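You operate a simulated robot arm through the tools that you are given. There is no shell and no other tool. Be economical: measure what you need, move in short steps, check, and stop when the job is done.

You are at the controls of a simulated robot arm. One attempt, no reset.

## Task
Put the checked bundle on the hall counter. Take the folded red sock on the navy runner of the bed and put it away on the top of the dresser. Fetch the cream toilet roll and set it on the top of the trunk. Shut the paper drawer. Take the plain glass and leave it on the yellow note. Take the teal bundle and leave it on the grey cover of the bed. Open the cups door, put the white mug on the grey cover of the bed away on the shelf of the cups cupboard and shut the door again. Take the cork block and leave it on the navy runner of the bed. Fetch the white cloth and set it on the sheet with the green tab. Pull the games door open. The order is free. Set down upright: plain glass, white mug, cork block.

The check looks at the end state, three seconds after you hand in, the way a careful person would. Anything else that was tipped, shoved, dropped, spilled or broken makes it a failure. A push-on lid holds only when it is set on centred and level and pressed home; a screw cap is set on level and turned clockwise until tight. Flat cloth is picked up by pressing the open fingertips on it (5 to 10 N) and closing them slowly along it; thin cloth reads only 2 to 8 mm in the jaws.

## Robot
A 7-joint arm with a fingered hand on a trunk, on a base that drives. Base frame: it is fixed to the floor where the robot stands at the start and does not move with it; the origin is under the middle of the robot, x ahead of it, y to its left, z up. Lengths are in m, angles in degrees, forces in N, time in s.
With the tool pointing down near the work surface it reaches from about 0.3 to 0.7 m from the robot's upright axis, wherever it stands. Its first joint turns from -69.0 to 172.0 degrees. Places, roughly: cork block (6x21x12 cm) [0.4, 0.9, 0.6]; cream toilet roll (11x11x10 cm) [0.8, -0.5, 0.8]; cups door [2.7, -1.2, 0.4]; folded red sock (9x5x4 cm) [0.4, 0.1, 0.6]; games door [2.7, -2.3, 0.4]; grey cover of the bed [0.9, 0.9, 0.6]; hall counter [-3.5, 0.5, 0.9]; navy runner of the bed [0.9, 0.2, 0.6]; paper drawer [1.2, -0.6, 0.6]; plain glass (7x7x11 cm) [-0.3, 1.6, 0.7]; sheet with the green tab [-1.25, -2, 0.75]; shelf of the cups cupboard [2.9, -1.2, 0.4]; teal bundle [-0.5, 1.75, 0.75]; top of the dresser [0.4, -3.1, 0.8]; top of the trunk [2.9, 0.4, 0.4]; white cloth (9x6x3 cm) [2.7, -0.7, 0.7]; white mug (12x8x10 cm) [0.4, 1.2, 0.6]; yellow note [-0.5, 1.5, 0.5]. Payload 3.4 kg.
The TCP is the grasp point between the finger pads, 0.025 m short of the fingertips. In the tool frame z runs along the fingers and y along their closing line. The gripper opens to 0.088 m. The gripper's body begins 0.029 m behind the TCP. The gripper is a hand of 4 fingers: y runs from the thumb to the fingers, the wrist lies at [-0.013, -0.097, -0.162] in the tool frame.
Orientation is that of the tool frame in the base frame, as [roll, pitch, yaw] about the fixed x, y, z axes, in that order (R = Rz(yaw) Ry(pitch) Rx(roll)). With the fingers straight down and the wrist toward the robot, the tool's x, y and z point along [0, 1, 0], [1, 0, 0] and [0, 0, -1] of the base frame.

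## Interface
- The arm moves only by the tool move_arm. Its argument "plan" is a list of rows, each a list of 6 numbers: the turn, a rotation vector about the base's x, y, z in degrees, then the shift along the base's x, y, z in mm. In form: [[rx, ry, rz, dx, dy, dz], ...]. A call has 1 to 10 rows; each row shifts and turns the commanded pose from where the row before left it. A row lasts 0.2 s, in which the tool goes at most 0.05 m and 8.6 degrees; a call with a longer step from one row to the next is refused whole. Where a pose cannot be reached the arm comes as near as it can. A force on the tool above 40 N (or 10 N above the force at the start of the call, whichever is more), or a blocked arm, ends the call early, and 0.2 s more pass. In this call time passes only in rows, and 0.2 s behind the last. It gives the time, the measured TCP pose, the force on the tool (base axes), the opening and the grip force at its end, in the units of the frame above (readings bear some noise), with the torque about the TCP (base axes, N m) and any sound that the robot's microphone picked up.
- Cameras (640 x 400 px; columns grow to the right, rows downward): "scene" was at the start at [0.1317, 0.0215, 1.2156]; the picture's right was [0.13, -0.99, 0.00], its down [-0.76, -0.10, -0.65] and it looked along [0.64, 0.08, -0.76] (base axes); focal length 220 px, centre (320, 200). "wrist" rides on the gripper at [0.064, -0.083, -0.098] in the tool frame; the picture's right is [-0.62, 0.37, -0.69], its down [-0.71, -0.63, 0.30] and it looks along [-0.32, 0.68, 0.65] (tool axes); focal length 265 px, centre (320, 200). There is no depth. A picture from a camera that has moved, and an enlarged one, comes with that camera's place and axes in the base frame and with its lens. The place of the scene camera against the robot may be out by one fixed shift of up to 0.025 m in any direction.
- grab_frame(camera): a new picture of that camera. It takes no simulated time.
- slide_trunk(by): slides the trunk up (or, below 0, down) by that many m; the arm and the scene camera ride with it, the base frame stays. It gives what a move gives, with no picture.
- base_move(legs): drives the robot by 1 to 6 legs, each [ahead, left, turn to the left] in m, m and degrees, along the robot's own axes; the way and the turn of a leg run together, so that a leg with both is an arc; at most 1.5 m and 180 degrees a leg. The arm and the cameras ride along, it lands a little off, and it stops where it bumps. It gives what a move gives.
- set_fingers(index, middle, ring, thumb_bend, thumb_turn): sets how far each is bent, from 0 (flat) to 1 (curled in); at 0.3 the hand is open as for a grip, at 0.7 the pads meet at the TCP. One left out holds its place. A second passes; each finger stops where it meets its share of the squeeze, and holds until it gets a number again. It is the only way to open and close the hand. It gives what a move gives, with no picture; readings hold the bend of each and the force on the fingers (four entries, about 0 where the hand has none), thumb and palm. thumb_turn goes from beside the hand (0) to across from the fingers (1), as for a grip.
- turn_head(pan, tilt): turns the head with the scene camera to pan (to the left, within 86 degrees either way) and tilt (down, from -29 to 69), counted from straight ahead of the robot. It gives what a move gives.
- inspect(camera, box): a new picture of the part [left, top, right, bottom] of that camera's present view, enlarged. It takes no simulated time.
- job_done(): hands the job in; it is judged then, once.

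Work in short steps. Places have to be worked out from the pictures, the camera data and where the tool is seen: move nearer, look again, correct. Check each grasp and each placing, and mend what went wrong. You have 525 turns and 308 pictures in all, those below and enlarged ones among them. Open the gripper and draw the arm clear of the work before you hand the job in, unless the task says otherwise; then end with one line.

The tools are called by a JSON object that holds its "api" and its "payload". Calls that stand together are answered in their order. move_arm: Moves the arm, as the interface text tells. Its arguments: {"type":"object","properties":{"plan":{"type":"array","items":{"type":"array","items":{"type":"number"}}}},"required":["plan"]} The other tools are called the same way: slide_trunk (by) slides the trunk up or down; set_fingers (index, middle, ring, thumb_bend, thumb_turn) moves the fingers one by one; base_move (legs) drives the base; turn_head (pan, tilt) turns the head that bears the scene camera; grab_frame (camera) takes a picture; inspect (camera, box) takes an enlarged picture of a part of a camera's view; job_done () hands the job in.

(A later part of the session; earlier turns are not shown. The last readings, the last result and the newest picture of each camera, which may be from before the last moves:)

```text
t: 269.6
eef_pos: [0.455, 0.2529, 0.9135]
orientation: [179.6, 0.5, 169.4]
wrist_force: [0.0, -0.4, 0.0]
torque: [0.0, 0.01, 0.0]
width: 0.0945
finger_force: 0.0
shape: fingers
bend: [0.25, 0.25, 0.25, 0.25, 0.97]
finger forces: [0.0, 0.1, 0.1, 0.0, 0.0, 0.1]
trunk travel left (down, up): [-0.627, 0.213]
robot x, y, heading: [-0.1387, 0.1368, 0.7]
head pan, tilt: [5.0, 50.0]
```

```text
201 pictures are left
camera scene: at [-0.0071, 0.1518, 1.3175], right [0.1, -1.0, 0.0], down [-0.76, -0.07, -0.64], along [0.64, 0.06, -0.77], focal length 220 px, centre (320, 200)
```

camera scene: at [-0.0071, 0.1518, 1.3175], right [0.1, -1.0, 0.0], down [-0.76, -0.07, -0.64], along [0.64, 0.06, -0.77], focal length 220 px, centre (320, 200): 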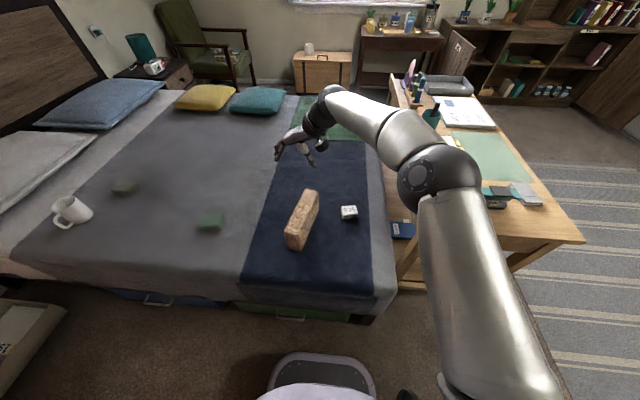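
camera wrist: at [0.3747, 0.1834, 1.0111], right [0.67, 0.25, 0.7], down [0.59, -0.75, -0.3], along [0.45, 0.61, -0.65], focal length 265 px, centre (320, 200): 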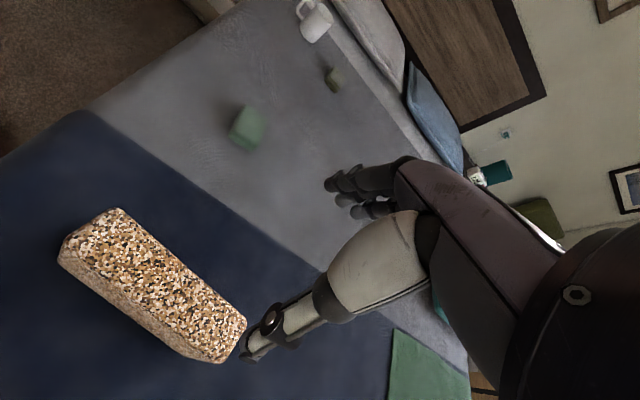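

Cork upright on the runner. Next the nightstand: I bring the hand back to its default yaw, back off, turn left and approach.

{"api": "move_arm", "payload": {"plan": [[0, 0, -8, -10, -15, 10], [0, 0, -8, -10, -15, 10], [0, 0, -8, -10, -15, 10], [0, 0, -8, -10, -15, 10], [0, 0, -8, -10, 0, 10], [0, 0, -8, -10, 0, 10], [0, 0, -8, -10, 0, 10], [0, 0, -8, 0, 0, 0], [0, 0, -8, 0, 0, 0], [0, 0, -7.5, 0, 0, 0]]}}

{"api": "base_move", "payload": {"legs": [[-0.35, 0, 0], [0, 0, 89.5], [0.45, 0, 0]]}}

{"api": "turn_head", "payload": {"pan": 0, "tilt": 40}}

{"api": "grab_frame", "payload": {"camera": "scene"}}

{"api": "grab_frame", "payload": {"camera": "wrist"}}

```text
t: 271.8
eef_pos: [0.3887, 0.1851, 0.9869]
orientation: [179.9, -0.8, 89.1]
wrist_force: [-0.5, 0.0, 0.1]
torque: [0.01, -0.02, 0.05]
width: 0.0944
finger_force: 0.0
shape: fingers
bend: [0.25, 0.25, 0.25, 0.25, 0.97]
finger forces: [0.0, 0.0, 0.0, 0.0, 0.0, 0.1]
trunk travel left (down, up): [-0.627, 0.213]
robot x, y, heading: [-0.1375, 0.1319, 0.5]
head pan, tilt: [5.0, 50.0]
```

```text
t: 280.2
eef_pos: [-0.566, 1.1018, 0.9879]
orientation: [179.8, -0.9, -179.5]
wrist_force: [0.2, 0.3, -0.6]
torque: [0.0, 0.01, 0.03]
width: 0.0941
finger_force: 0.1
shape: fingers
bend: [0.25, 0.25, 0.25, 0.25, 0.97]
finger forces: [0.0, 0.0, 0.1, 0.0, 0.0, 0.1]
trunk travel left (down, up): [-0.627, 0.213]
robot x, y, heading: [-0.4964, 0.5773, 91.6]
head pan, tilt: [5.0, 50.0]
```

```text
t: 281.0
eef_pos: [-0.5657, 1.1009, 0.9898]
orientation: [179.7, -1.1, -179.5]
wrist_force: [0.0, 0.0, -0.9]
torque: [-0.02, -0.01, 0.0]
width: 0.0945
finger_force: 0.1
shape: fingers
bend: [0.25, 0.25, 0.25, 0.25, 0.97]
finger forces: [0.1, 0.0, 0.0, 0.0, 0.0, 0.0]
trunk travel left (down, up): [-0.627, 0.213]
robot x, y, heading: [-0.5003, 0.5785, 91.7]
head pan, tilt: [0.0, 40.0]
```

```text
200 pictures are left
camera scene: at [-0.4983, 0.7245, 1.3316], right [1.0, 0.03, 0.0], down [0.02, -0.64, -0.77], along [-0.02, 0.77, -0.64], focal length 220 px, centre (320, 200)
```

scene: 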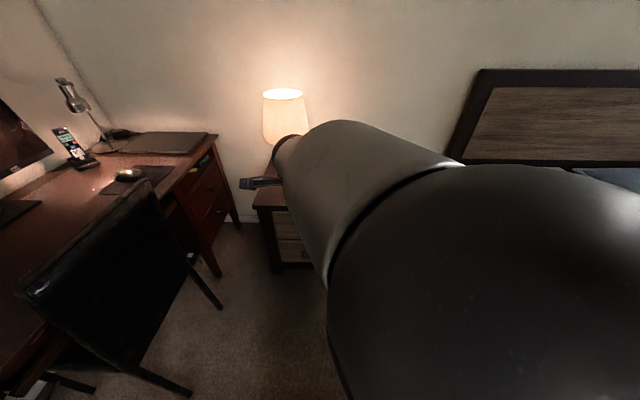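

```text
199 pictures are left
camera wrist: at [-0.6273, 1.0181, 1.0888], right [0.63, 0.37, 0.68], down [0.71, -0.62, -0.32], along [0.31, 0.69, -0.66], focal length 265 px, centre (320, 200)
```

wrist: 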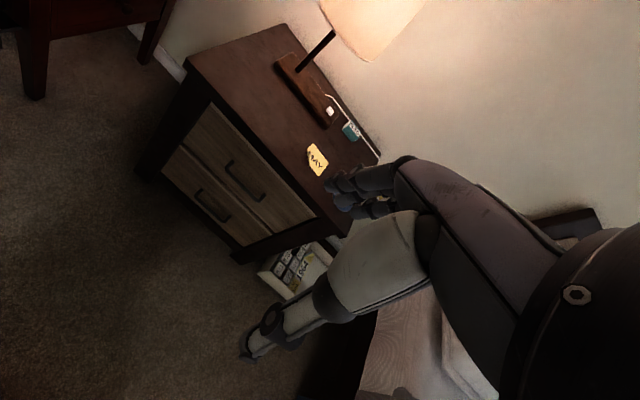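

I zoom in on the nightstand.

{"api": "inspect", "payload": {"camera": "wrist", "box": [250, 60, 410, 220]}}

{"api": "base_move", "payload": {"legs": [[0, 0.12, -1.5]]}}

{"api": "grab_frame", "payload": {"camera": "wrist"}}

```text
2.50 times, centred on (330, 140) of wrist
camera zoom: at [-0.6273, 1.0181, 1.0888], right [0.63, 0.37, 0.68], down [0.71, -0.62, -0.32], along [0.31, 0.69, -0.66], focal length 664 px, centre (295, 350)
```

zoom: 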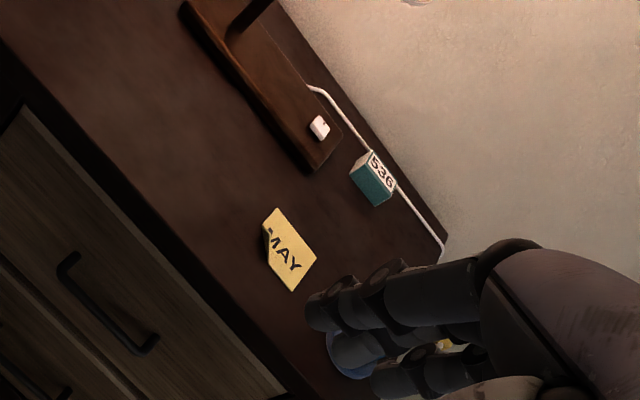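

```text
t: 282.2
eef_pos: [-0.6757, 1.1013, 0.9895]
orientation: [179.7, -1.1, 179.1]
wrist_force: [-0.1, 0.6, 0.5]
torque: [0.01, -0.01, -0.02]
width: 0.0941
finger_force: 0.1
shape: fingers
bend: [0.25, 0.25, 0.25, 0.25, 0.97]
finger forces: [0.0, 0.1, 0.1, 0.1, 0.0, 0.0]
trunk travel left (down, up): [-0.627, 0.213]
robot x, y, heading: [-0.6224, 0.576, 90.0]
head pan, tilt: [0.0, 40.0]
```

```text
197 pictures are left
camera wrist: at [-0.7396, 1.0194, 1.0886], right [0.64, 0.35, 0.68], down [0.7, -0.64, -0.32], along [0.32, 0.68, -0.66], focal length 265 px, centre (320, 200)
```

wrist: 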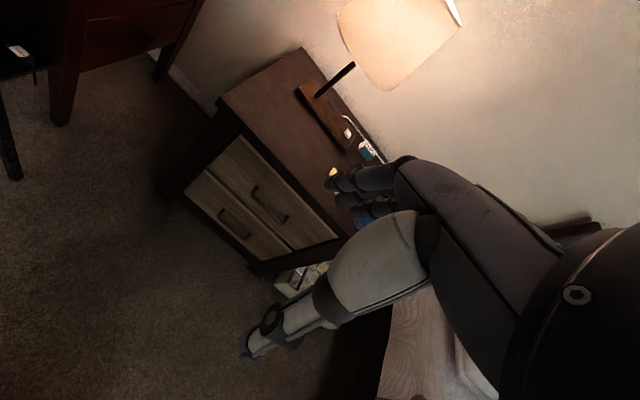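

The "teal bundle" is the teal block (536). So the checked bundle may be the 935 block on the runner; I'll check it later. I shift right to see glass and note free of the hand.

{"api": "base_move", "payload": {"legs": [[0, -0.35, 0]]}}

{"api": "grab_frame", "payload": {"camera": "wrist"}}

{"api": "turn_head", "payload": {"pan": 25, "tilt": 40}}

{"api": "grab_frame", "payload": {"camera": "scene"}}

```text
t: 284.5
eef_pos: [-0.3199, 1.1041, 0.9894]
orientation: [179.7, -1.2, 178.9]
wrist_force: [0.9, 1.1, -0.6]
torque: [-0.01, 0.03, 0.01]
width: 0.0942
finger_force: 0.0
shape: fingers
bend: [0.25, 0.25, 0.25, 0.25, 0.97]
finger forces: [0.0, 0.0, 0.0, 0.0, 0.1, 0.1]
trunk travel left (down, up): [-0.627, 0.213]
robot x, y, heading: [-0.2692, 0.5759, 90.1]
head pan, tilt: [0.0, 40.0]
```

```text
196 pictures are left
camera wrist: at [-0.3858, 1.0204, 1.0891], right [0.64, 0.35, 0.68], down [0.7, -0.64, -0.32], along [0.32, 0.68, -0.66], focal length 265 px, centre (320, 200)
```

wrist: 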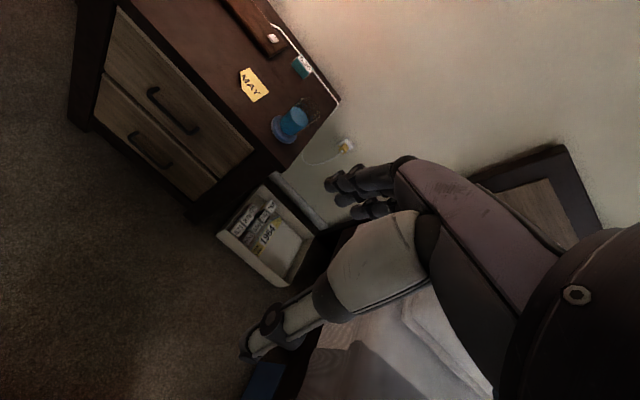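

```text
t: 285.4
eef_pos: [-0.322, 1.1027, 0.9894]
orientation: [179.8, -1.3, 179.0]
wrist_force: [-0.2, 0.5, 0.5]
torque: [-0.03, 0.02, 0.02]
width: 0.0944
finger_force: 0.1
shape: fingers
bend: [0.25, 0.25, 0.25, 0.25, 0.97]
finger forces: [0.0, 0.0, 0.0, 0.1, 0.0, 0.1]
trunk travel left (down, up): [-0.627, 0.213]
robot x, y, heading: [-0.2721, 0.5739, 89.8]
head pan, tilt: [25.0, 40.0]
```

```text
195 pictures are left
camera scene: at [-0.3011, 0.7157, 1.3316], right [0.91, 0.42, 0.0], down [0.27, -0.58, -0.77], along [-0.32, 0.69, -0.64], focal length 220 px, centre (320, 200)
```

scene: 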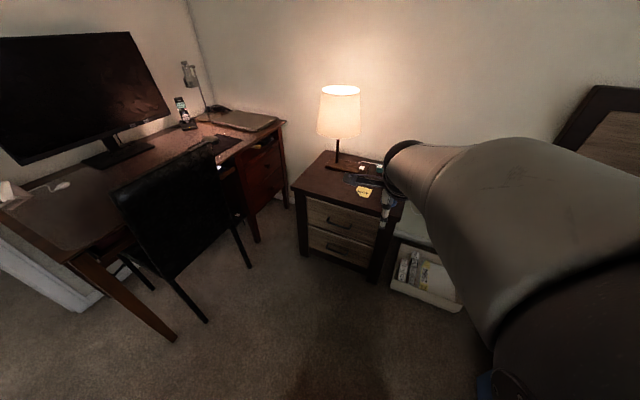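

{"api": "inspect", "payload": {"camera": "wrist", "box": [210, 10, 370, 170]}}

```text
2.50 times, centred on (290, 90) of wrist
camera zoom: at [-0.3861, 1.0205, 1.0894], right [0.64, 0.35, 0.68], down [0.7, -0.64, -0.32], along [0.32, 0.68, -0.66], focal length 664 px, centre (395, 475)
```

zoom: 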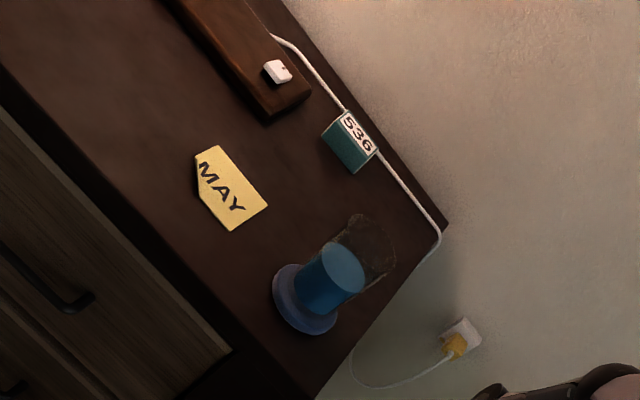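

Nightstand top z≈0.627. Note ≈(-0.479,1.602), glass on coaster ≈(-0.354,1.57) holding blue liquid, teal block ≈(-0.446,1.816), lampshade x≈-0.69. I drive closer for the teal block.

{"api": "base_move", "payload": {"legs": [[0.45, 0.14, 0]]}}

{"api": "grab_frame", "payload": {"camera": "wrist"}}

{"api": "grab_frame", "payload": {"camera": "scene"}}

```text
t: 288.2
eef_pos: [-0.4686, 1.5488, 0.9885]
orientation: [179.8, -1.2, 179.4]
wrist_force: [-0.4, 0.8, -0.4]
torque: [-0.01, 0.01, 0.01]
width: 0.0942
finger_force: 0.0
shape: fingers
bend: [0.25, 0.25, 0.25, 0.25, 0.97]
finger forces: [0.1, 0.0, 0.0, 0.0, 0.1, 0.0]
trunk travel left (down, up): [-0.627, 0.213]
robot x, y, heading: [-0.4125, 1.0218, 90.7]
head pan, tilt: [25.0, 40.0]
```

```text
193 pictures are left
camera wrist: at [-0.5333, 1.4659, 1.0889], right [0.64, 0.36, 0.68], down [0.7, -0.63, -0.32], along [0.32, 0.68, -0.66], focal length 265 px, centre (320, 200)
```

wrist: 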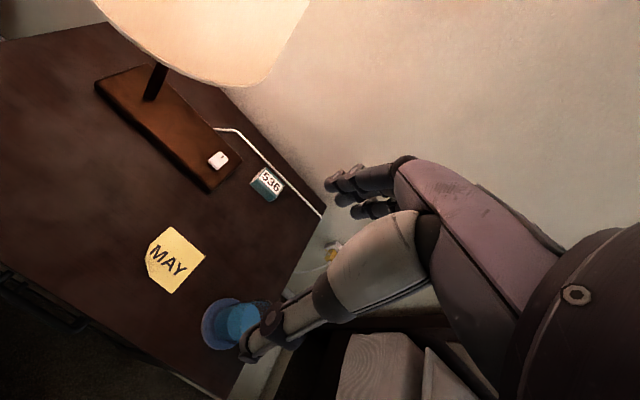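

```text
192 pictures are left
camera scene: at [-0.4453, 1.162, 1.3316], right [0.9, 0.43, 0.0], down [0.28, -0.58, -0.77], along [-0.33, 0.69, -0.64], focal length 220 px, centre (320, 200)
```

scene: 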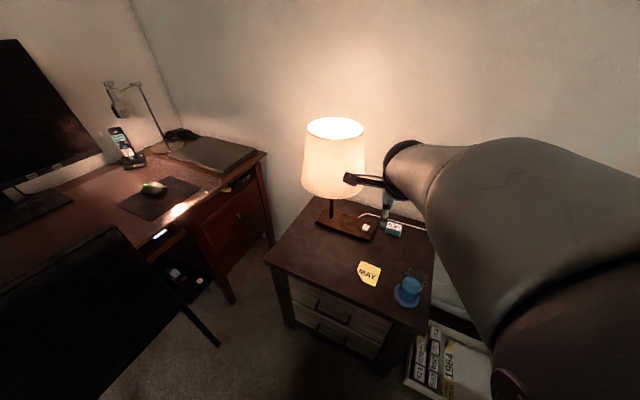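

{"api": "inspect", "payload": {"camera": "wrist", "box": [220, 140, 320, 230]}}

```text
4.44 times, centred on (270, 185) of wrist
camera zoom: at [-0.5333, 1.4659, 1.0889], right [0.64, 0.36, 0.68], down [0.7, -0.63, -0.32], along [0.32, 0.68, -0.66], focal length 1180 px, centre (542, 267)
```

zoom: 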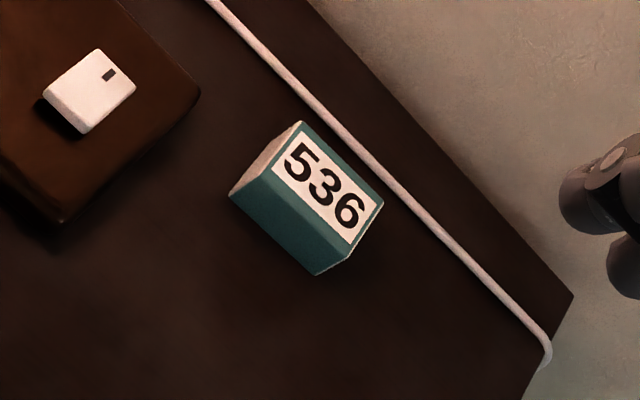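

Block: x -0.474..-0.42, y 1.816..1.849, 3.8 cm high; cable at y≈1.89. I narrow the fingers to ~5 cm, drive 0.11 m nearer and extend above it.

{"api": "set_fingers", "payload": {"index": 0.43, "middle": 0.43, "ring": 0.43, "thumb_bend": 0.43}}

{"api": "base_move", "payload": {"legs": [[0.11, 0, -0.7]]}}

{"api": "move_arm", "payload": {"plan": [[0, 0, 0, 4, 40, -25], [0, 0, 0, 4, 40, -25], [0, 0, 0, 4, 40, -25], [0, 0, 0, 4, 35, -25], [0, 0, 0, 0, 0, -40], [0, 0, 0, 0, 0, -40]]}}

{"api": "grab_frame", "payload": {"camera": "wrist"}}

{"api": "grab_frame", "payload": {"camera": "scene"}}

```text
t: 289.2
eef_pos: [-0.4699, 1.547, 0.9902]
orientation: [179.7, -1.3, 179.5]
wrist_force: [0.3, 0.2, 0.4]
torque: [0.04, 0.01, -0.01]
width: 0.0578
finger_force: 0.1
shape: fingers
bend: [0.43, 0.43, 0.43, 0.43, 0.97]
finger forces: [0.0, 0.0, 0.1, 0.1, 0.1, 0.0]
trunk travel left (down, up): [-0.627, 0.213]
robot x, y, heading: [-0.4125, 1.023, 90.8]
head pan, tilt: [25.0, 40.0]
```

```text
t: 290.4
eef_pos: [-0.465, 1.659, 0.9888]
orientation: [179.7, -1.3, 178.9]
wrist_force: [0.1, 0.5, 0.0]
torque: [0.01, 0.0, 0.01]
width: 0.0575
finger_force: 0.1
shape: fingers
bend: [0.43, 0.43, 0.43, 0.43, 0.97]
finger forces: [0.0, 0.1, 0.1, 0.0, 0.1, 0.1]
trunk travel left (down, up): [-0.627, 0.213]
robot x, y, heading: [-0.4123, 1.1323, 90.3]
head pan, tilt: [25.0, 40.0]
```

```text
t: 291.8
eef_pos: [-0.4487, 1.8147, 0.8105]
orientation: [179.7, -1.1, 178.9]
wrist_force: [0.1, -0.2, -0.1]
torque: [-0.01, 0.02, -0.01]
width: 0.0574
finger_force: 0.1
shape: fingers
bend: [0.43, 0.43, 0.43, 0.43, 0.98]
finger forces: [0.1, 0.0, 0.1, 0.0, 0.0, 0.1]
trunk travel left (down, up): [-0.627, 0.213]
robot x, y, heading: [-0.417, 1.1359, 90.1]
head pan, tilt: [25.0, 40.0]
```

```text
190 pictures are left
camera wrist: at [-0.5131, 1.7336, 0.9089], right [0.64, 0.35, 0.68], down [0.7, -0.64, -0.32], along [0.32, 0.68, -0.66], focal length 265 px, centre (320, 200)
```

wrist: 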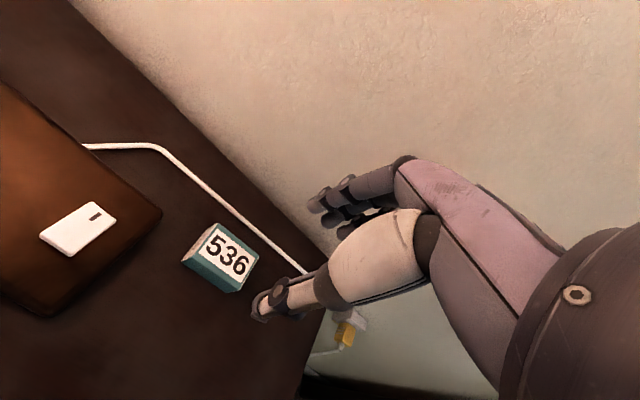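

```text
189 pictures are left
camera scene: at [-0.4444, 1.2729, 1.3316], right [0.91, 0.42, 0.0], down [0.27, -0.58, -0.77], along [-0.32, 0.69, -0.64], focal length 220 px, centre (320, 200)
```

scene: 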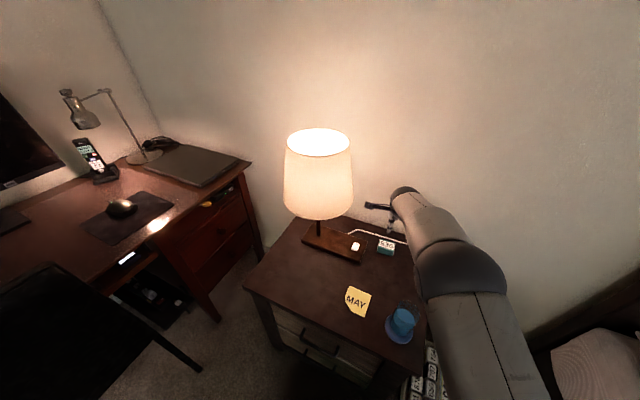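

Fine-tune: block centre y≈1.838. I move over and down to grasp height.

{"api": "move_arm", "payload": {"plan": [[0, 0, 0, 0, 12, -30], [0, 0, 0, 0, 10, -40], [0, 0, 0, 0, 0, -40], [0, 0, 0, 0, 0, -20]]}}

{"api": "grab_frame", "payload": {"camera": "wrist"}}

```text
t: 292.8
eef_pos: [-0.4391, 1.8245, 0.683]
orientation: [179.7, -1.2, 179.0]
wrist_force: [0.5, 0.8, -0.5]
torque: [0.02, -0.01, 0.02]
width: 0.0573
finger_force: 0.0
shape: fingers
bend: [0.43, 0.43, 0.43, 0.43, 0.98]
finger forces: [0.0, 0.0, 0.1, 0.0, 0.0, 0.1]
out of reach, approached as far as the arm can: row 3, 4
trunk travel left (down, up): [-0.627, 0.213]
robot x, y, heading: [-0.4125, 1.1352, 90.1]
head pan, tilt: [25.0, 40.0]
```

```text
188 pictures are left
camera wrist: at [-0.5042, 1.7427, 0.7826], right [0.64, 0.35, 0.68], down [0.7, -0.64, -0.32], along [0.32, 0.68, -0.66], focal length 265 px, centre (320, 200)
```

wrist: 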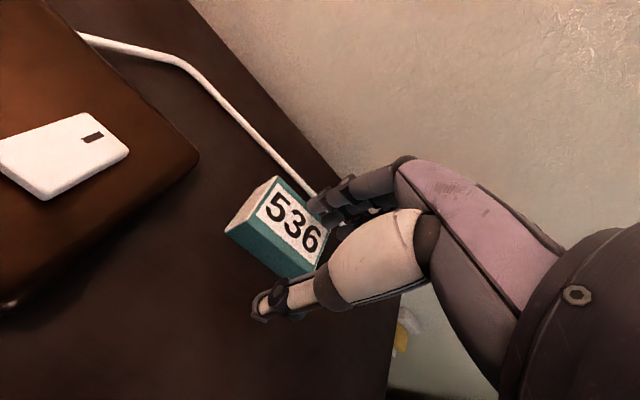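

The arm is at its lower-reach limit; I go up, correct, then use the trunk to descend.

{"api": "move_arm", "payload": {"plan": [[0, 0, 0, 0, 0, 40], [0, 0, 0, -10, 13, 35]]}}

{"api": "grab_frame", "payload": {"camera": "wrist"}}

```text
t: 293.4
eef_pos: [-0.448, 1.8379, 0.7495]
orientation: [179.6, -1.3, 178.9]
wrist_force: [0.1, -1.1, 0.1]
torque: [-0.01, -0.04, 0.0]
width: 0.0572
finger_force: 0.1
shape: fingers
bend: [0.43, 0.43, 0.43, 0.43, 0.98]
finger forces: [0.0, 0.0, 0.1, 0.0, 0.0, 0.0]
out of reach, approached as far as the arm can: row 1, 2
trunk travel left (down, up): [-0.627, 0.213]
robot x, y, heading: [-0.4122, 1.1324, 90.2]
head pan, tilt: [25.0, 40.0]
```

```text
187 pictures are left
camera wrist: at [-0.5121, 1.7569, 0.8488], right [0.64, 0.35, 0.68], down [0.7, -0.64, -0.32], along [0.32, 0.68, -0.66], focal length 265 px, centre (320, 200)
```

wrist: 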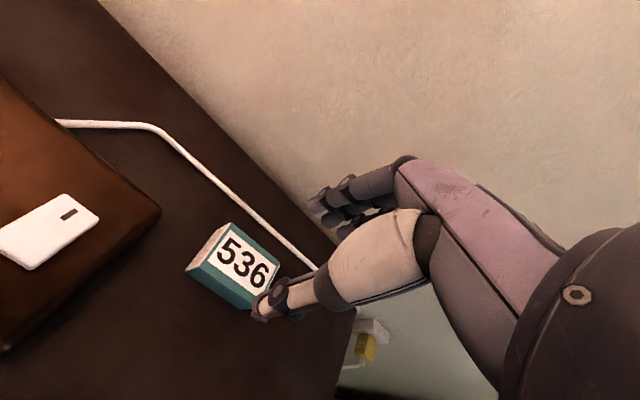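

Block centre about y 1.846. I nudge 7 mm forward and lower with the trunk.

{"api": "move_arm", "payload": {"plan": [[0, 0, 0, -2, 8, 0]]}}

{"api": "slide_trunk", "payload": {"by": -0.06}}

{"api": "grab_frame", "payload": {"camera": "wrist"}}

```text
t: 293.8
eef_pos: [-0.4491, 1.8391, 0.7485]
orientation: [179.7, -1.3, 178.8]
wrist_force: [-0.3, -0.1, -0.5]
torque: [0.03, 0.0, -0.03]
width: 0.0573
finger_force: 0.0
shape: fingers
bend: [0.43, 0.43, 0.43, 0.43, 0.98]
finger forces: [0.0, 0.0, 0.0, 0.0, 0.0, 0.0]
out of reach, approached as far as the arm can: row 1
trunk travel left (down, up): [-0.627, 0.213]
robot x, y, heading: [-0.4125, 1.1354, 90.3]
head pan, tilt: [25.0, 40.0]
```

```text
t: 294.8
eef_pos: [-0.4473, 1.8392, 0.6893]
orientation: [179.8, -1.3, 179.0]
wrist_force: [-1.0, -0.3, 0.4]
torque: [0.01, -0.02, 0.0]
width: 0.0572
finger_force: 0.1
shape: fingers
bend: [0.43, 0.43, 0.43, 0.43, 0.98]
finger forces: [0.1, 0.0, 0.0, 0.0, 0.0, 0.1]
trunk travel left (down, up): [-0.567, 0.273]
robot x, y, heading: [-0.4143, 1.1316, 90.3]
head pan, tilt: [25.0, 40.0]
```

```text
186 pictures are left
camera wrist: at [-0.5121, 1.7568, 0.7886], right [0.64, 0.35, 0.68], down [0.7, -0.64, -0.32], along [0.32, 0.68, -0.66], focal length 265 px, centre (320, 200)
```

wrist: 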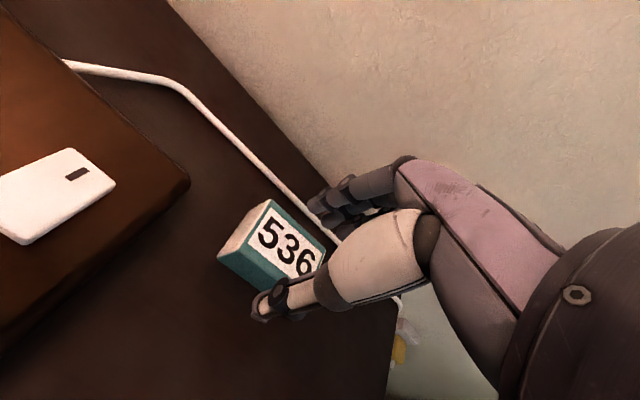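

Consistent: centre (-0.455,1.842); within tolerance. Lower 3 cm more and close.

{"api": "slide_trunk", "payload": {"by": -0.032}}

{"api": "set_fingers", "payload": {"index": 0.7, "middle": 0.7, "ring": 0.7, "thumb_bend": 0.7}}

{"api": "grab_frame", "payload": {"camera": "wrist"}}

```text
t: 295.6
eef_pos: [-0.4473, 1.8378, 0.6566]
orientation: [179.8, -1.2, 178.9]
wrist_force: [0.0, 0.2, -0.4]
torque: [-0.01, -0.01, -0.03]
width: 0.0573
finger_force: 0.2
shape: fingers
bend: [0.43, 0.43, 0.43, 0.43, 0.98]
finger forces: [0.0, 0.1, 0.2, 0.0, 0.1, 0.0]
trunk travel left (down, up): [-0.535, 0.305]
robot x, y, heading: [-0.4117, 1.1365, 90.0]
head pan, tilt: [25.0, 40.0]
```

```text
t: 296.6
eef_pos: [-0.4468, 1.8393, 0.6569]
orientation: [179.7, -1.4, 178.9]
wrist_force: [0.4, -0.4, -0.6]
torque: [0.02, 0.01, -0.01]
width: 0.037
finger_force: 15.5
shape: fingers
bend: [0.59, 0.62, 0.64, 0.51, 0.94]
finger forces: [5.9, 5.9, 4.0, 0.0, 15.7, 0.1]
trunk travel left (down, up): [-0.535, 0.305]
robot x, y, heading: [-0.4161, 1.1346, 90.2]
head pan, tilt: [25.0, 40.0]
```

```text
185 pictures are left
camera wrist: at [-0.5121, 1.7569, 0.7564], right [0.64, 0.35, 0.68], down [0.7, -0.64, -0.32], along [0.32, 0.68, -0.66], focal length 265 px, centre (320, 200)
```

wrist: 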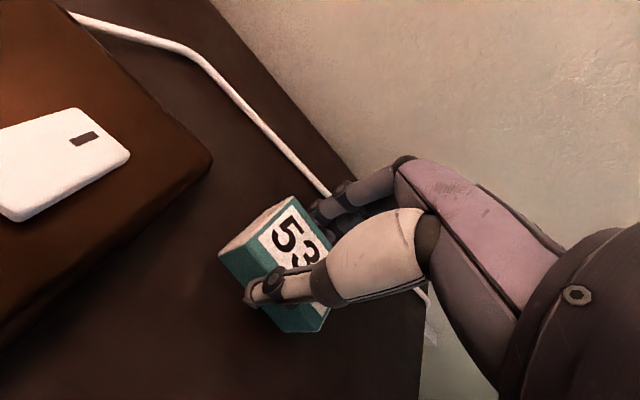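

Block gripped (37 mm). I lift and back away.

{"api": "slide_trunk", "payload": {"by": 0.3}}

{"api": "move_arm", "payload": {"plan": [[0, 0, 0, 0, -40, 0], [0, 0, 0, 0, -45, 0], [0, 0, 0, 0, -45, 0], [0, 0, 0, 0, -45, 0]]}}

{"api": "base_move", "payload": {"legs": [[-0.35, 0, 0], [0, 0, -90], [0.22, 0, 0]]}}

{"api": "turn_head", "payload": {"pan": 5, "tilt": 50}}

{"api": "grab_frame", "payload": {"camera": "scene"}}

{"api": "grab_frame", "payload": {"camera": "wrist"}}

```text
t: 299.6
eef_pos: [-0.4477, 1.8383, 0.9575]
orientation: [179.6, -1.4, 178.9]
wrist_force: [0.3, 0.1, -0.3]
torque: [0.01, 0.01, -0.01]
width: 0.0373
finger_force: 16.1
shape: fingers
bend: [0.59, 0.62, 0.64, 0.51, 0.94]
finger forces: [6.0, 5.7, 4.1, 0.0, 15.8, 0.0]
trunk travel left (down, up): [-0.835, 0.005]
robot x, y, heading: [-0.4107, 1.132, 90.1]
head pan, tilt: [25.0, 40.0]
```

```text
t: 300.6
eef_pos: [-0.4926, 1.8164, 0.9333]
orientation: [179.8, -1.2, 179.0]
wrist_force: [0.0, -1.0, 0.5]
torque: [0.02, 0.01, 0.0]
width: 0.0375
finger_force: 15.7
shape: fingers
bend: [0.59, 0.62, 0.64, 0.51, 0.94]
finger forces: [6.1, 5.7, 4.0, 0.0, 15.8, 0.1]
out of reach, approached as far as the arm can: row 1, 2, 3, 4
trunk travel left (down, up): [-0.835, 0.005]
robot x, y, heading: [-0.4149, 1.1339, 90.3]
head pan, tilt: [25.0, 40.0]
```

```text
t: 308.0
eef_pos: [0.4894, 0.8402, 0.935]
orientation: [179.8, -1.2, 87.6]
wrist_force: [0.4, -0.5, -0.4]
torque: [0.0, -0.01, 0.0]
width: 0.0366
finger_force: 15.1
shape: fingers
bend: [0.59, 0.63, 0.64, 0.51, 0.94]
finger forces: [5.8, 5.5, 3.8, 0.1, 15.1, 0.1]
trunk travel left (down, up): [-0.835, 0.005]
robot x, y, heading: [-0.1932, 0.7763, -1.4]
head pan, tilt: [25.0, 40.0]
```

```text
t: 308.8
eef_pos: [0.4898, 0.8403, 0.9338]
orientation: [179.8, -1.3, 87.5]
wrist_force: [0.9, 0.8, -0.2]
torque: [-0.01, -0.02, -0.01]
width: 0.0367
finger_force: 14.7
shape: fingers
bend: [0.59, 0.63, 0.64, 0.51, 0.94]
finger forces: [5.8, 5.4, 3.8, 0.0, 15.1, 0.1]
trunk travel left (down, up): [-0.835, 0.005]
robot x, y, heading: [-0.1978, 0.775, -1.3]
head pan, tilt: [5.0, 50.0]
```

```text
184 pictures are left
camera scene: at [-0.0624, 0.7926, 1.5255], right [0.07, -1.0, 0.0], down [-0.76, -0.05, -0.64], along [0.64, 0.04, -0.77], focal length 220 px, centre (320, 200)
```

scene: 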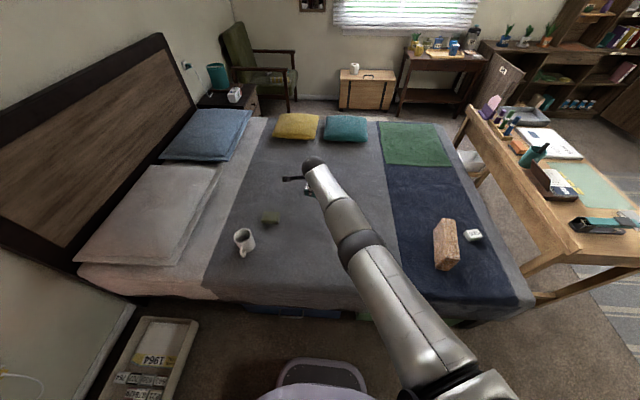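

```text
183 pictures are left
camera wrist: at [0.4081, 0.9063, 1.0336], right [0.34, -0.65, 0.68], down [-0.66, -0.68, -0.32], along [0.67, -0.34, -0.66], focal length 265 px, centre (320, 200)
```

wrist: 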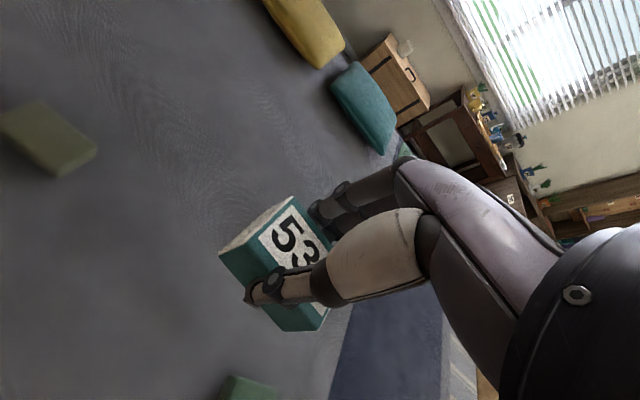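

Over free grey cover at (0.49,0.84). I lower with the trunk.

{"api": "slide_trunk", "payload": {"by": -0.325}}

{"api": "slide_trunk", "payload": {"by": -0.015}}

{"api": "slide_trunk", "payload": {"by": -0.006}}

```text
t: 312.0
eef_pos: [0.4892, 0.8397, 0.6102]
orientation: [179.9, -1.1, 87.4]
wrist_force: [0.2, -0.6, -0.9]
torque: [0.0, 0.0, 0.03]
width: 0.0365
finger_force: 15.4
shape: fingers
bend: [0.59, 0.63, 0.64, 0.51, 0.94]
finger forces: [5.8, 5.4, 3.9, 0.1, 15.1, 0.0]
trunk travel left (down, up): [-0.51, 0.33]
robot x, y, heading: [-0.1933, 0.775, -1.5]
head pan, tilt: [5.0, 50.0]
```

```text
t: 312.6
eef_pos: [0.4901, 0.839, 0.5993]
orientation: [179.2, -1.4, 87.7]
wrist_force: [2.6, -1.2, 14.9]
torque: [0.02, 0.01, 0.02]
width: 0.0365
finger_force: 16.5
shape: fingers
bend: [0.59, 0.63, 0.64, 0.51, 0.94]
finger forces: [6.9, 6.5, 4.5, 0.0, 15.1, 0.0]
trunk travel left (down, up): [-0.495, 0.345]
robot x, y, heading: [-0.1954, 0.7759, -1.5]
head pan, tilt: [5.0, 50.0]
```

```text
t: 313.2
eef_pos: [0.4901, 0.8397, 0.5965]
orientation: [179.1, -1.4, 87.7]
wrist_force: [5.5, -1.9, 31.0]
torque: [-0.01, 0.05, 0.1]
width: 0.0371
finger_force: 20.8
shape: fingers
bend: [0.59, 0.63, 0.64, 0.51, 0.94]
finger forces: [7.7, 7.6, 5.7, 0.0, 20.4, 0.1]
trunk travel left (down, up): [-0.489, 0.351]
robot x, y, heading: [-0.1933, 0.7771, -1.5]
head pan, tilt: [5.0, 50.0]
```

Firm contact. I relieve the pressure, open and rise.

{"api": "slide_trunk", "payload": {"by": 0.006}}

{"api": "set_fingers", "payload": {"index": 0.35, "middle": 0.35, "ring": 0.35, "thumb_bend": 0.35}}

{"api": "slide_trunk", "payload": {"by": 0.3}}

{"api": "grab_frame", "payload": {"camera": "wrist"}}

```text
t: 313.8
eef_pos: [0.4889, 0.8401, 0.5966]
orientation: [179.6, -1.3, 87.5]
wrist_force: [8.6, -0.4, 18.5]
torque: [-0.11, -0.26, 0.07]
width: 0.0369
finger_force: 18.6
shape: fingers
bend: [0.58, 0.62, 0.64, 0.51, 0.94]
finger forces: [8.0, 7.8, 6.0, 0.1, 15.3, 0.0]
trunk travel left (down, up): [-0.495, 0.345]
robot x, y, heading: [-0.1925, 0.7768, -1.1]
head pan, tilt: [5.0, 50.0]
```

```text
t: 314.8
eef_pos: [0.4906, 0.84, 0.5935]
orientation: [179.8, -1.2, 87.6]
wrist_force: [0.5, 0.2, 0.4]
torque: [-0.02, -0.01, 0.0]
width: 0.0738
finger_force: 0.0
shape: fingers
bend: [0.35, 0.35, 0.35, 0.35, 0.97]
finger forces: [0.0, 0.0, 0.0, 0.1, 0.0, 0.1]
trunk travel left (down, up): [-0.495, 0.345]
robot x, y, heading: [-0.1943, 0.7758, -1.2]
head pan, tilt: [5.0, 50.0]
```

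```text
t: 317.8
eef_pos: [0.4898, 0.8401, 0.8936]
orientation: [179.9, -1.1, 87.5]
wrist_force: [0.3, 0.3, 0.5]
torque: [-0.04, -0.02, -0.03]
width: 0.0736
finger_force: 0.1
shape: fingers
bend: [0.35, 0.35, 0.35, 0.35, 0.97]
finger forces: [0.1, 0.1, 0.0, 0.1, 0.1, 0.1]
trunk travel left (down, up): [-0.795, 0.045]
robot x, y, heading: [-0.1946, 0.7756, -1.2]
head pan, tilt: [5.0, 50.0]
```

```text
182 pictures are left
camera wrist: at [0.4083, 0.9063, 0.9935], right [0.34, -0.65, 0.68], down [-0.66, -0.68, -0.32], along [0.67, -0.34, -0.66], focal length 265 px, centre (320, 200)
```

wrist: 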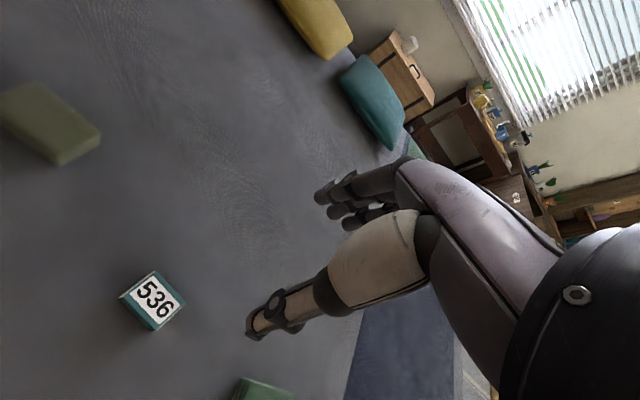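

Teal block placed. Now the glass: I retract the arm, turn back to the nightstand.

{"api": "move_arm", "payload": {"plan": [[0, 0, 0, -45, 0, 15], [0, 0, 0, -45, 0, 15], [0, 0, 0, -45, 0, 15], [0, 0, 0, -45, -20, 10], [0, 0, 1, -45, -20, 0]]}}

{"api": "set_fingers", "payload": {"index": 0.2, "middle": 0.2, "ring": 0.2, "thumb_bend": 0.2}}

{"api": "base_move", "payload": {"legs": [[-0.2, 0, 0], [0, 0, 91], [0.22, 0, 0]]}}

{"api": "grab_frame", "payload": {"camera": "wrist"}}

{"api": "turn_head", "payload": {"pan": 5, "tilt": 50}}

{"api": "grab_frame", "payload": {"camera": "scene"}}

```text
refused: row 4 steps farther than a row can; nothing moved
```

```text
t: 318.8
eef_pos: [0.4902, 0.8395, 0.8948]
orientation: [179.7, -1.2, 87.5]
wrist_force: [0.6, 0.9, 0.7]
torque: [0.0, 0.01, 0.0]
width: 0.103
finger_force: 0.0
shape: fingers
bend: [0.2, 0.2, 0.2, 0.2, 0.97]
finger forces: [0.1, 0.1, 0.0, 0.1, 0.0, 0.0]
trunk travel left (down, up): [-0.795, 0.045]
robot x, y, heading: [-0.194, 0.7771, -1.3]
head pan, tilt: [5.0, 50.0]
```

```text
t: 325.5
eef_pos: [-0.453, 1.6856, 0.8957]
orientation: [179.8, -1.3, 177.8]
wrist_force: [0.2, 0.9, 0.3]
torque: [0.0, 0.02, 0.0]
width: 0.1032
finger_force: 0.0
shape: fingers
bend: [0.2, 0.2, 0.2, 0.2, 0.97]
finger forces: [0.0, 0.0, 0.0, 0.0, 0.0, 0.0]
trunk travel left (down, up): [-0.795, 0.045]
robot x, y, heading: [-0.3897, 1.0, 88.9]
head pan, tilt: [5.0, 50.0]
```

```text
181 pictures are left
camera wrist: at [-0.5195, 1.6061, 0.9933], right [0.65, 0.34, 0.68], down [0.68, -0.66, -0.32], along [0.34, 0.67, -0.66], focal length 265 px, centre (320, 200)
```

wrist: 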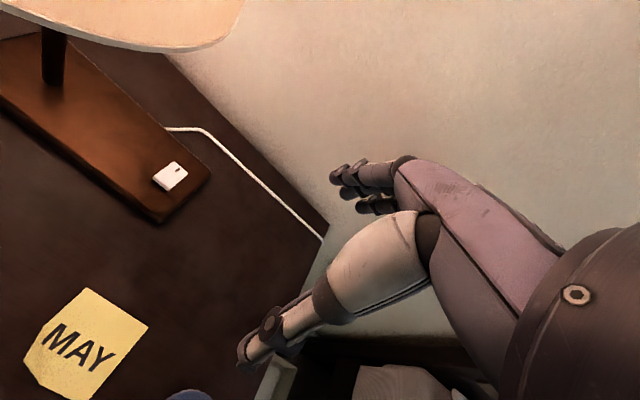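

```text
t: 326.1
eef_pos: [-0.4538, 1.6872, 0.8939]
orientation: [179.9, -1.2, 177.6]
wrist_force: [0.4, -0.2, 0.2]
torque: [-0.01, 0.02, -0.03]
width: 0.1029
finger_force: 0.0
shape: fingers
bend: [0.2, 0.2, 0.2, 0.2, 0.97]
finger forces: [0.0, 0.0, 0.0, 0.0, 0.0, 0.0]
trunk travel left (down, up): [-0.795, 0.045]
robot x, y, heading: [-0.3878, 1.0037, 88.7]
head pan, tilt: [5.0, 50.0]
```

```text
180 pictures are left
camera scene: at [-0.3885, 1.1411, 1.4854], right [1.0, 0.07, 0.0], down [0.05, -0.76, -0.64], along [-0.04, 0.64, -0.77], focal length 220 px, centre (320, 200)
```

scene: 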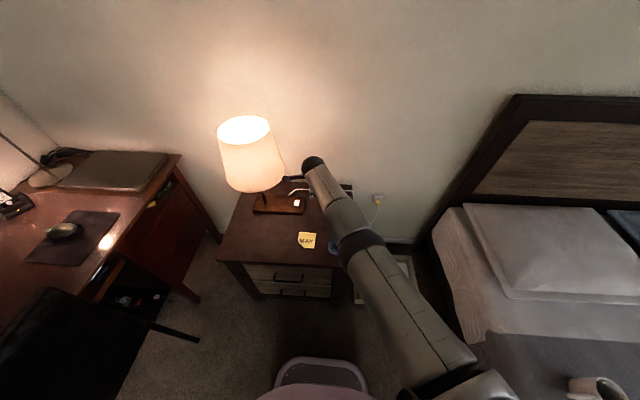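

I move over the glass and look.

{"api": "move_arm", "payload": {"plan": [[0, 0, 0, 25, -35, 0], [0, 0, 1, 25, -35, 0], [0, 0, 1, 25, -35, 0], [0, 0, 0, 25, -12, 0]]}}

{"api": "grab_frame", "payload": {"camera": "wrist"}}

```text
t: 327.1
eef_pos: [-0.3994, 1.6981, 0.8631]
orientation: [179.8, -1.3, 179.6]
wrist_force: [1.4, 0.3, -0.1]
torque: [-0.03, -0.01, 0.03]
width: 0.1033
finger_force: 0.1
shape: fingers
bend: [0.2, 0.2, 0.2, 0.2, 0.97]
finger forces: [0.1, 0.1, 0.0, 0.0, 0.0, 0.1]
out of reach, approached as far as the arm can: row 1, 2, 3, 4
trunk travel left (down, up): [-0.795, 0.045]
robot x, y, heading: [-0.3882, 0.9989, 88.8]
head pan, tilt: [5.0, 50.0]
```

```text
179 pictures are left
camera wrist: at [-0.4641, 1.6151, 0.9637], right [0.64, 0.36, 0.68], down [0.7, -0.63, -0.32], along [0.31, 0.68, -0.66], focal length 265 px, centre (320, 200)
```

wrist: 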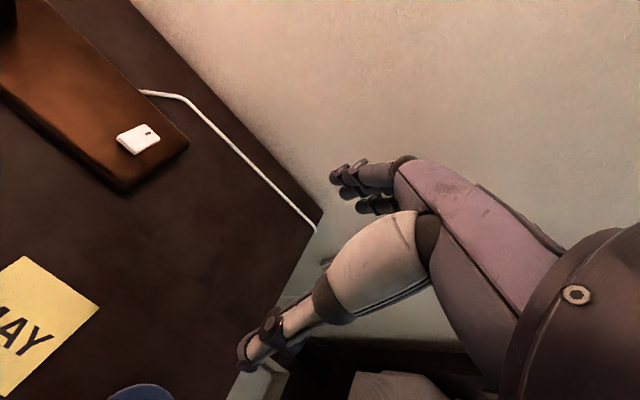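

The arm is awkward with the trunk so high. I raise the hand first, then lower the trunk.

{"api": "move_arm", "payload": {"plan": [[0, 0, 0, 0, 0, 40], [0, 0, 0, 0, -10, 40], [0, 0, 0, 0, -20, 40], [0, 0, 0, 5, -30, 35], [0, 0, 0, 5, -35, 30], [0, 0, 0, 5, -40, 20]]}}

{"api": "slide_trunk", "payload": {"by": -0.2}}

{"api": "grab_frame", "payload": {"camera": "wrist"}}

```text
t: 328.5
eef_pos: [-0.4337, 1.703, 1.0714]
orientation: [179.8, -1.2, 179.6]
wrist_force: [0.0, -0.3, 0.1]
torque: [0.03, 0.02, -0.02]
width: 0.1032
finger_force: 0.1
shape: fingers
bend: [0.2, 0.2, 0.2, 0.2, 0.97]
finger forces: [0.0, 0.0, 0.0, 0.1, 0.0, 0.0]
out of reach, approached as far as the arm can: row 1, 2, 3, 4, 5, 6
trunk travel left (down, up): [-0.795, 0.045]
robot x, y, heading: [-0.3923, 1.0017, 88.7]
head pan, tilt: [5.0, 50.0]
```

```text
t: 330.6
eef_pos: [-0.4337, 1.7031, 0.8714]
orientation: [179.8, -1.3, 179.6]
wrist_force: [0.0, -0.3, -0.2]
torque: [0.01, -0.01, -0.02]
width: 0.1033
finger_force: 0.1
shape: fingers
bend: [0.2, 0.2, 0.2, 0.2, 0.97]
finger forces: [0.0, 0.1, 0.0, 0.1, 0.0, 0.1]
trunk travel left (down, up): [-0.595, 0.245]
robot x, y, heading: [-0.3882, 1.0054, 88.6]
head pan, tilt: [5.0, 50.0]
```

```text
178 pictures are left
camera wrist: at [-0.4975, 1.6212, 0.9703], right [0.64, 0.36, 0.68], down [0.7, -0.63, -0.32], along [0.32, 0.68, -0.66], focal length 265 px, centre (320, 200)
```

wrist: 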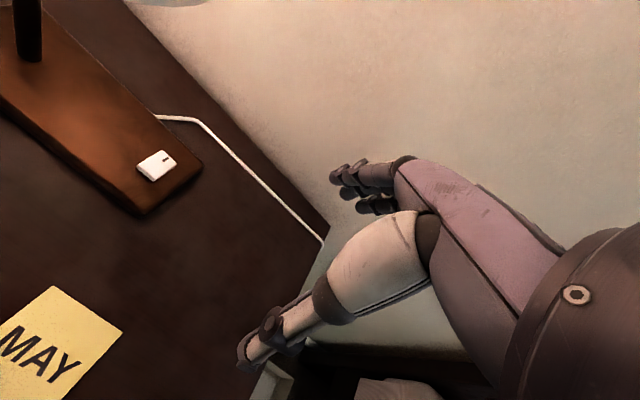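

{"api": "move_arm", "payload": {"plan": [[0, 0, 0, 0, -30, 0], [0, 0, 0, 0, -30, 0], [0, 0, 0, 0, -30, 0]]}}

```text
t: 331.4
eef_pos: [-0.4572, 1.6934, 0.8777]
orientation: [180.0, -1.2, 179.6]
wrist_force: [0.5, 0.1, 0.2]
torque: [0.01, -0.01, 0.02]
width: 0.1032
finger_force: 0.3
shape: fingers
bend: [0.2, 0.2, 0.2, 0.2, 0.97]
finger forces: [0.0, 0.0, 0.0, 0.0, 0.1, 0.0]
out of reach, approached as far as the arm can: row 1, 2, 3
trunk travel left (down, up): [-0.595, 0.245]
robot x, y, heading: [-0.3921, 1.0053, 88.7]
head pan, tilt: [5.0, 50.0]
```

The stretched elbow seems stuck; I tilt the tool to bend it out of the singular pose.

{"api": "move_arm", "payload": {"plan": [[6, 0, 0, 0, -10, 10], [6, 0, 0, 0, -20, 10], [6, 0, 0, 0, -30, 10], [6, 0, 0, 0, -30, 0]]}}

{"api": "grab_frame", "payload": {"camera": "scene"}}

```text
t: 332.4
eef_pos: [-0.4537, 1.7533, 0.9303]
orientation: [155.8, -1.3, -179.9]
wrist_force: [-0.2, 0.3, 0.2]
torque: [-0.03, 0.03, -0.02]
width: 0.1033
finger_force: 0.0
shape: fingers
bend: [0.2, 0.2, 0.2, 0.2, 0.97]
finger forces: [0.1, 0.0, 0.0, 0.0, 0.0, 0.1]
out of reach, approached as far as the arm can: row 1, 2, 3, 4
trunk travel left (down, up): [-0.595, 0.245]
robot x, y, heading: [-0.3875, 1.0035, 88.6]
head pan, tilt: [5.0, 50.0]
```

```text
177 pictures are left
camera scene: at [-0.3883, 1.141, 1.2854], right [1.0, 0.07, 0.0], down [0.05, -0.76, -0.64], along [-0.04, 0.64, -0.77], focal length 220 px, centre (320, 200)
```

scene: 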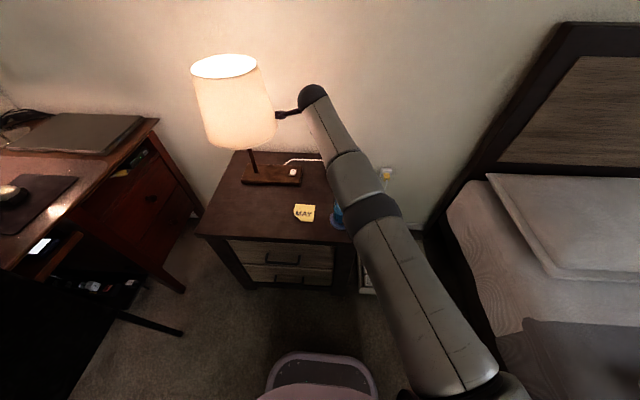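

Too near the lampshade for experiments. I back the base off 0.4 m first.

{"api": "base_move", "payload": {"legs": [[-0.4, 0, 0]]}}

{"api": "move_arm", "payload": {"plan": [[-8, 0, 0, 0, 0, 0], [-8, 0, 0, 0, 0, 0], [-8, 0, 0, 0, 0, 0], [0, 0, 0, 0, -40, 0], [0, 0, 0, 0, -40, 0], [0, 0, 0, 0, -40, 0], [0, 0, 0, 0, -40, 0]]}}

```text
t: 334.9
eef_pos: [-0.466, 1.353, 0.9311]
orientation: [155.9, -1.2, -179.6]
wrist_force: [0.6, -0.3, 0.6]
torque: [-0.01, -0.04, 0.03]
width: 0.1033
finger_force: 0.0
shape: fingers
bend: [0.2, 0.2, 0.2, 0.2, 0.97]
finger forces: [0.1, 0.0, 0.1, 0.1, 0.0, 0.0]
trunk travel left (down, up): [-0.595, 0.245]
robot x, y, heading: [-0.3972, 0.6037, 89.1]
head pan, tilt: [5.0, 50.0]
```

```text
t: 336.3
eef_pos: [-0.4075, 1.1721, 0.7934]
orientation: [-165.9, -2.8, 177.3]
wrist_force: [0.5, 0.0, -0.6]
torque: [0.01, -0.01, -0.01]
width: 0.1035
finger_force: 0.1
shape: fingers
bend: [0.2, 0.2, 0.2, 0.2, 0.97]
finger forces: [0.0, 0.0, 0.0, 0.1, 0.1, 0.1]
out of reach, approached as far as the arm can: row 1, 2, 3
trunk travel left (down, up): [-0.595, 0.245]
robot x, y, heading: [-0.3953, 0.6045, 89.4]
head pan, tilt: [5.0, 50.0]
stopped in row 6: the arm was blocked; the commanded pose is now the measured one
```

{"api": "grab_frame", "payload": {"camera": "scene"}}

{"api": "move_arm", "payload": {"plan": [[0, 0, 0, 0, 0, 40], [0, 0, 0, 0, 0, 40], [-7, 1, 1, 0, 0, 20], [-7, 1, 1, 0, 0, 20]]}}

```text
176 pictures are left
camera scene: at [-0.3964, 0.7415, 1.2855], right [1.0, 0.07, 0.0], down [0.05, -0.76, -0.64], along [-0.05, 0.64, -0.77], focal length 220 px, centre (320, 200)
```

scene: 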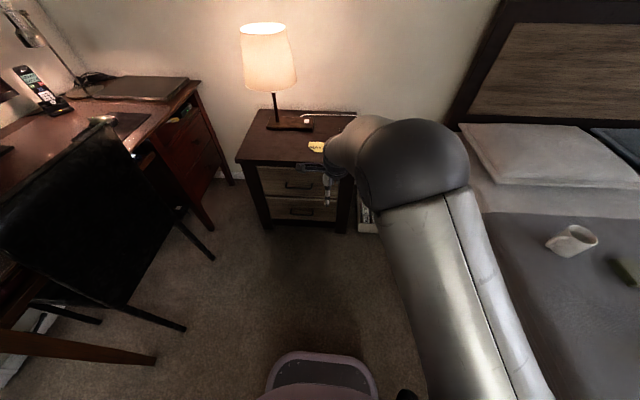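

```text
t: 337.3
eef_pos: [-0.4114, 1.1715, 0.9137]
orientation: [-151.9, -4.1, 179.0]
wrist_force: [0.7, 0.1, 1.0]
torque: [-0.01, -0.02, -0.02]
width: 0.1032
finger_force: 0.0
shape: fingers
bend: [0.2, 0.2, 0.2, 0.2, 0.97]
finger forces: [0.1, 0.0, 0.1, 0.1, 0.0, 0.1]
trunk travel left (down, up): [-0.595, 0.245]
robot x, y, heading: [-0.3951, 0.6042, 88.9]
head pan, tilt: [5.0, 50.0]
```

Wrong sign; I rotate back the other way to vertical.

{"api": "move_arm", "payload": {"plan": [[7, 0, 0, 0, 0, 0], [7, 0, 0, 0, 0, 0], [7, 0, 0, 0, 0, 0], [7, 0, 0, 0, 0, 0]]}}

{"api": "grab_frame", "payload": {"camera": "wrist"}}

```text
t: 338.3
eef_pos: [-0.4093, 1.1709, 0.9138]
orientation: [179.9, -4.2, -179.1]
wrist_force: [-0.3, 0.3, 0.2]
torque: [-0.01, 0.03, -0.01]
width: 0.1032
finger_force: 0.1
shape: fingers
bend: [0.2, 0.2, 0.2, 0.2, 0.97]
finger forces: [0.0, 0.0, 0.0, 0.1, 0.0, 0.0]
trunk travel left (down, up): [-0.595, 0.245]
robot x, y, heading: [-0.3956, 0.6014, 89.2]
head pan, tilt: [5.0, 50.0]
```

```text
175 pictures are left
camera wrist: at [-0.4662, 1.0868, 1.0165], right [0.66, 0.38, 0.65], down [0.7, -0.62, -0.36], along [0.27, 0.69, -0.67], focal length 265 px, centre (320, 200)
```

wrist: 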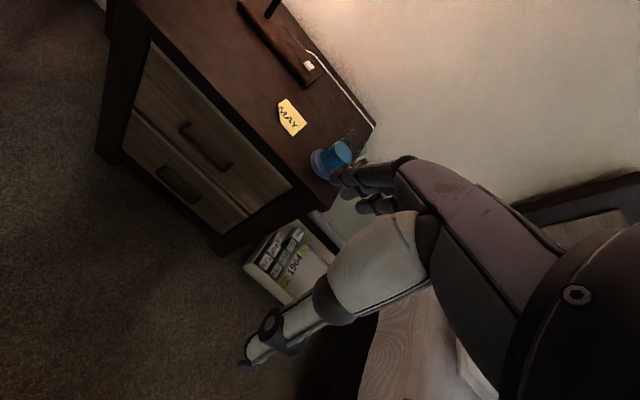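

Hand vertical again. I level the 4° pitch, drive forward with the TCP towards the glass, high above it.

{"api": "move_arm", "payload": {"plan": [[0, -4.2, 0, 0, -20, 0], [0, 0, 0, 0, -20, 0]]}}

{"api": "base_move", "payload": {"legs": [[0.36, -0.05, 1]]}}

{"api": "grab_frame", "payload": {"camera": "wrist"}}

```text
t: 338.9
eef_pos: [-0.411, 1.1297, 0.9141]
orientation: [-180.0, 0.0, -179.2]
wrist_force: [-0.2, -0.4, 0.8]
torque: [0.07, 0.02, 0.02]
width: 0.1033
finger_force: 0.1
shape: fingers
bend: [0.2, 0.2, 0.2, 0.2, 0.97]
finger forces: [0.0, 0.0, 0.0, 0.0, 0.0, 0.1]
trunk travel left (down, up): [-0.595, 0.245]
robot x, y, heading: [-0.396, 0.6017, 89.0]
head pan, tilt: [5.0, 50.0]
```

```text
t: 341.3
eef_pos: [-0.3716, 1.4895, 0.913]
orientation: [-179.9, -0.1, -177.6]
wrist_force: [-0.7, 0.4, 0.6]
torque: [0.01, 0.02, 0.02]
width: 0.1034
finger_force: 0.1
shape: fingers
bend: [0.2, 0.2, 0.2, 0.2, 0.97]
finger forces: [0.0, 0.0, 0.0, 0.0, 0.0, 0.0]
trunk travel left (down, up): [-0.595, 0.245]
robot x, y, heading: [-0.3463, 0.9613, 90.4]
head pan, tilt: [5.0, 50.0]
```

```text
174 pictures are left
camera wrist: at [-0.4326, 1.4046, 1.012], right [0.61, 0.39, 0.69], down [0.74, -0.6, -0.3], along [0.3, 0.69, -0.66], focal length 265 px, centre (320, 200)
```

wrist: 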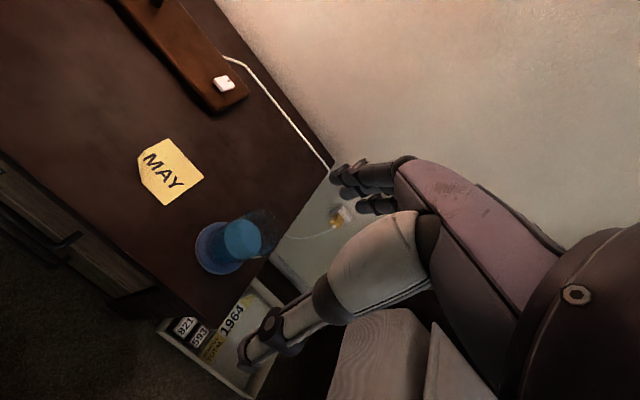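

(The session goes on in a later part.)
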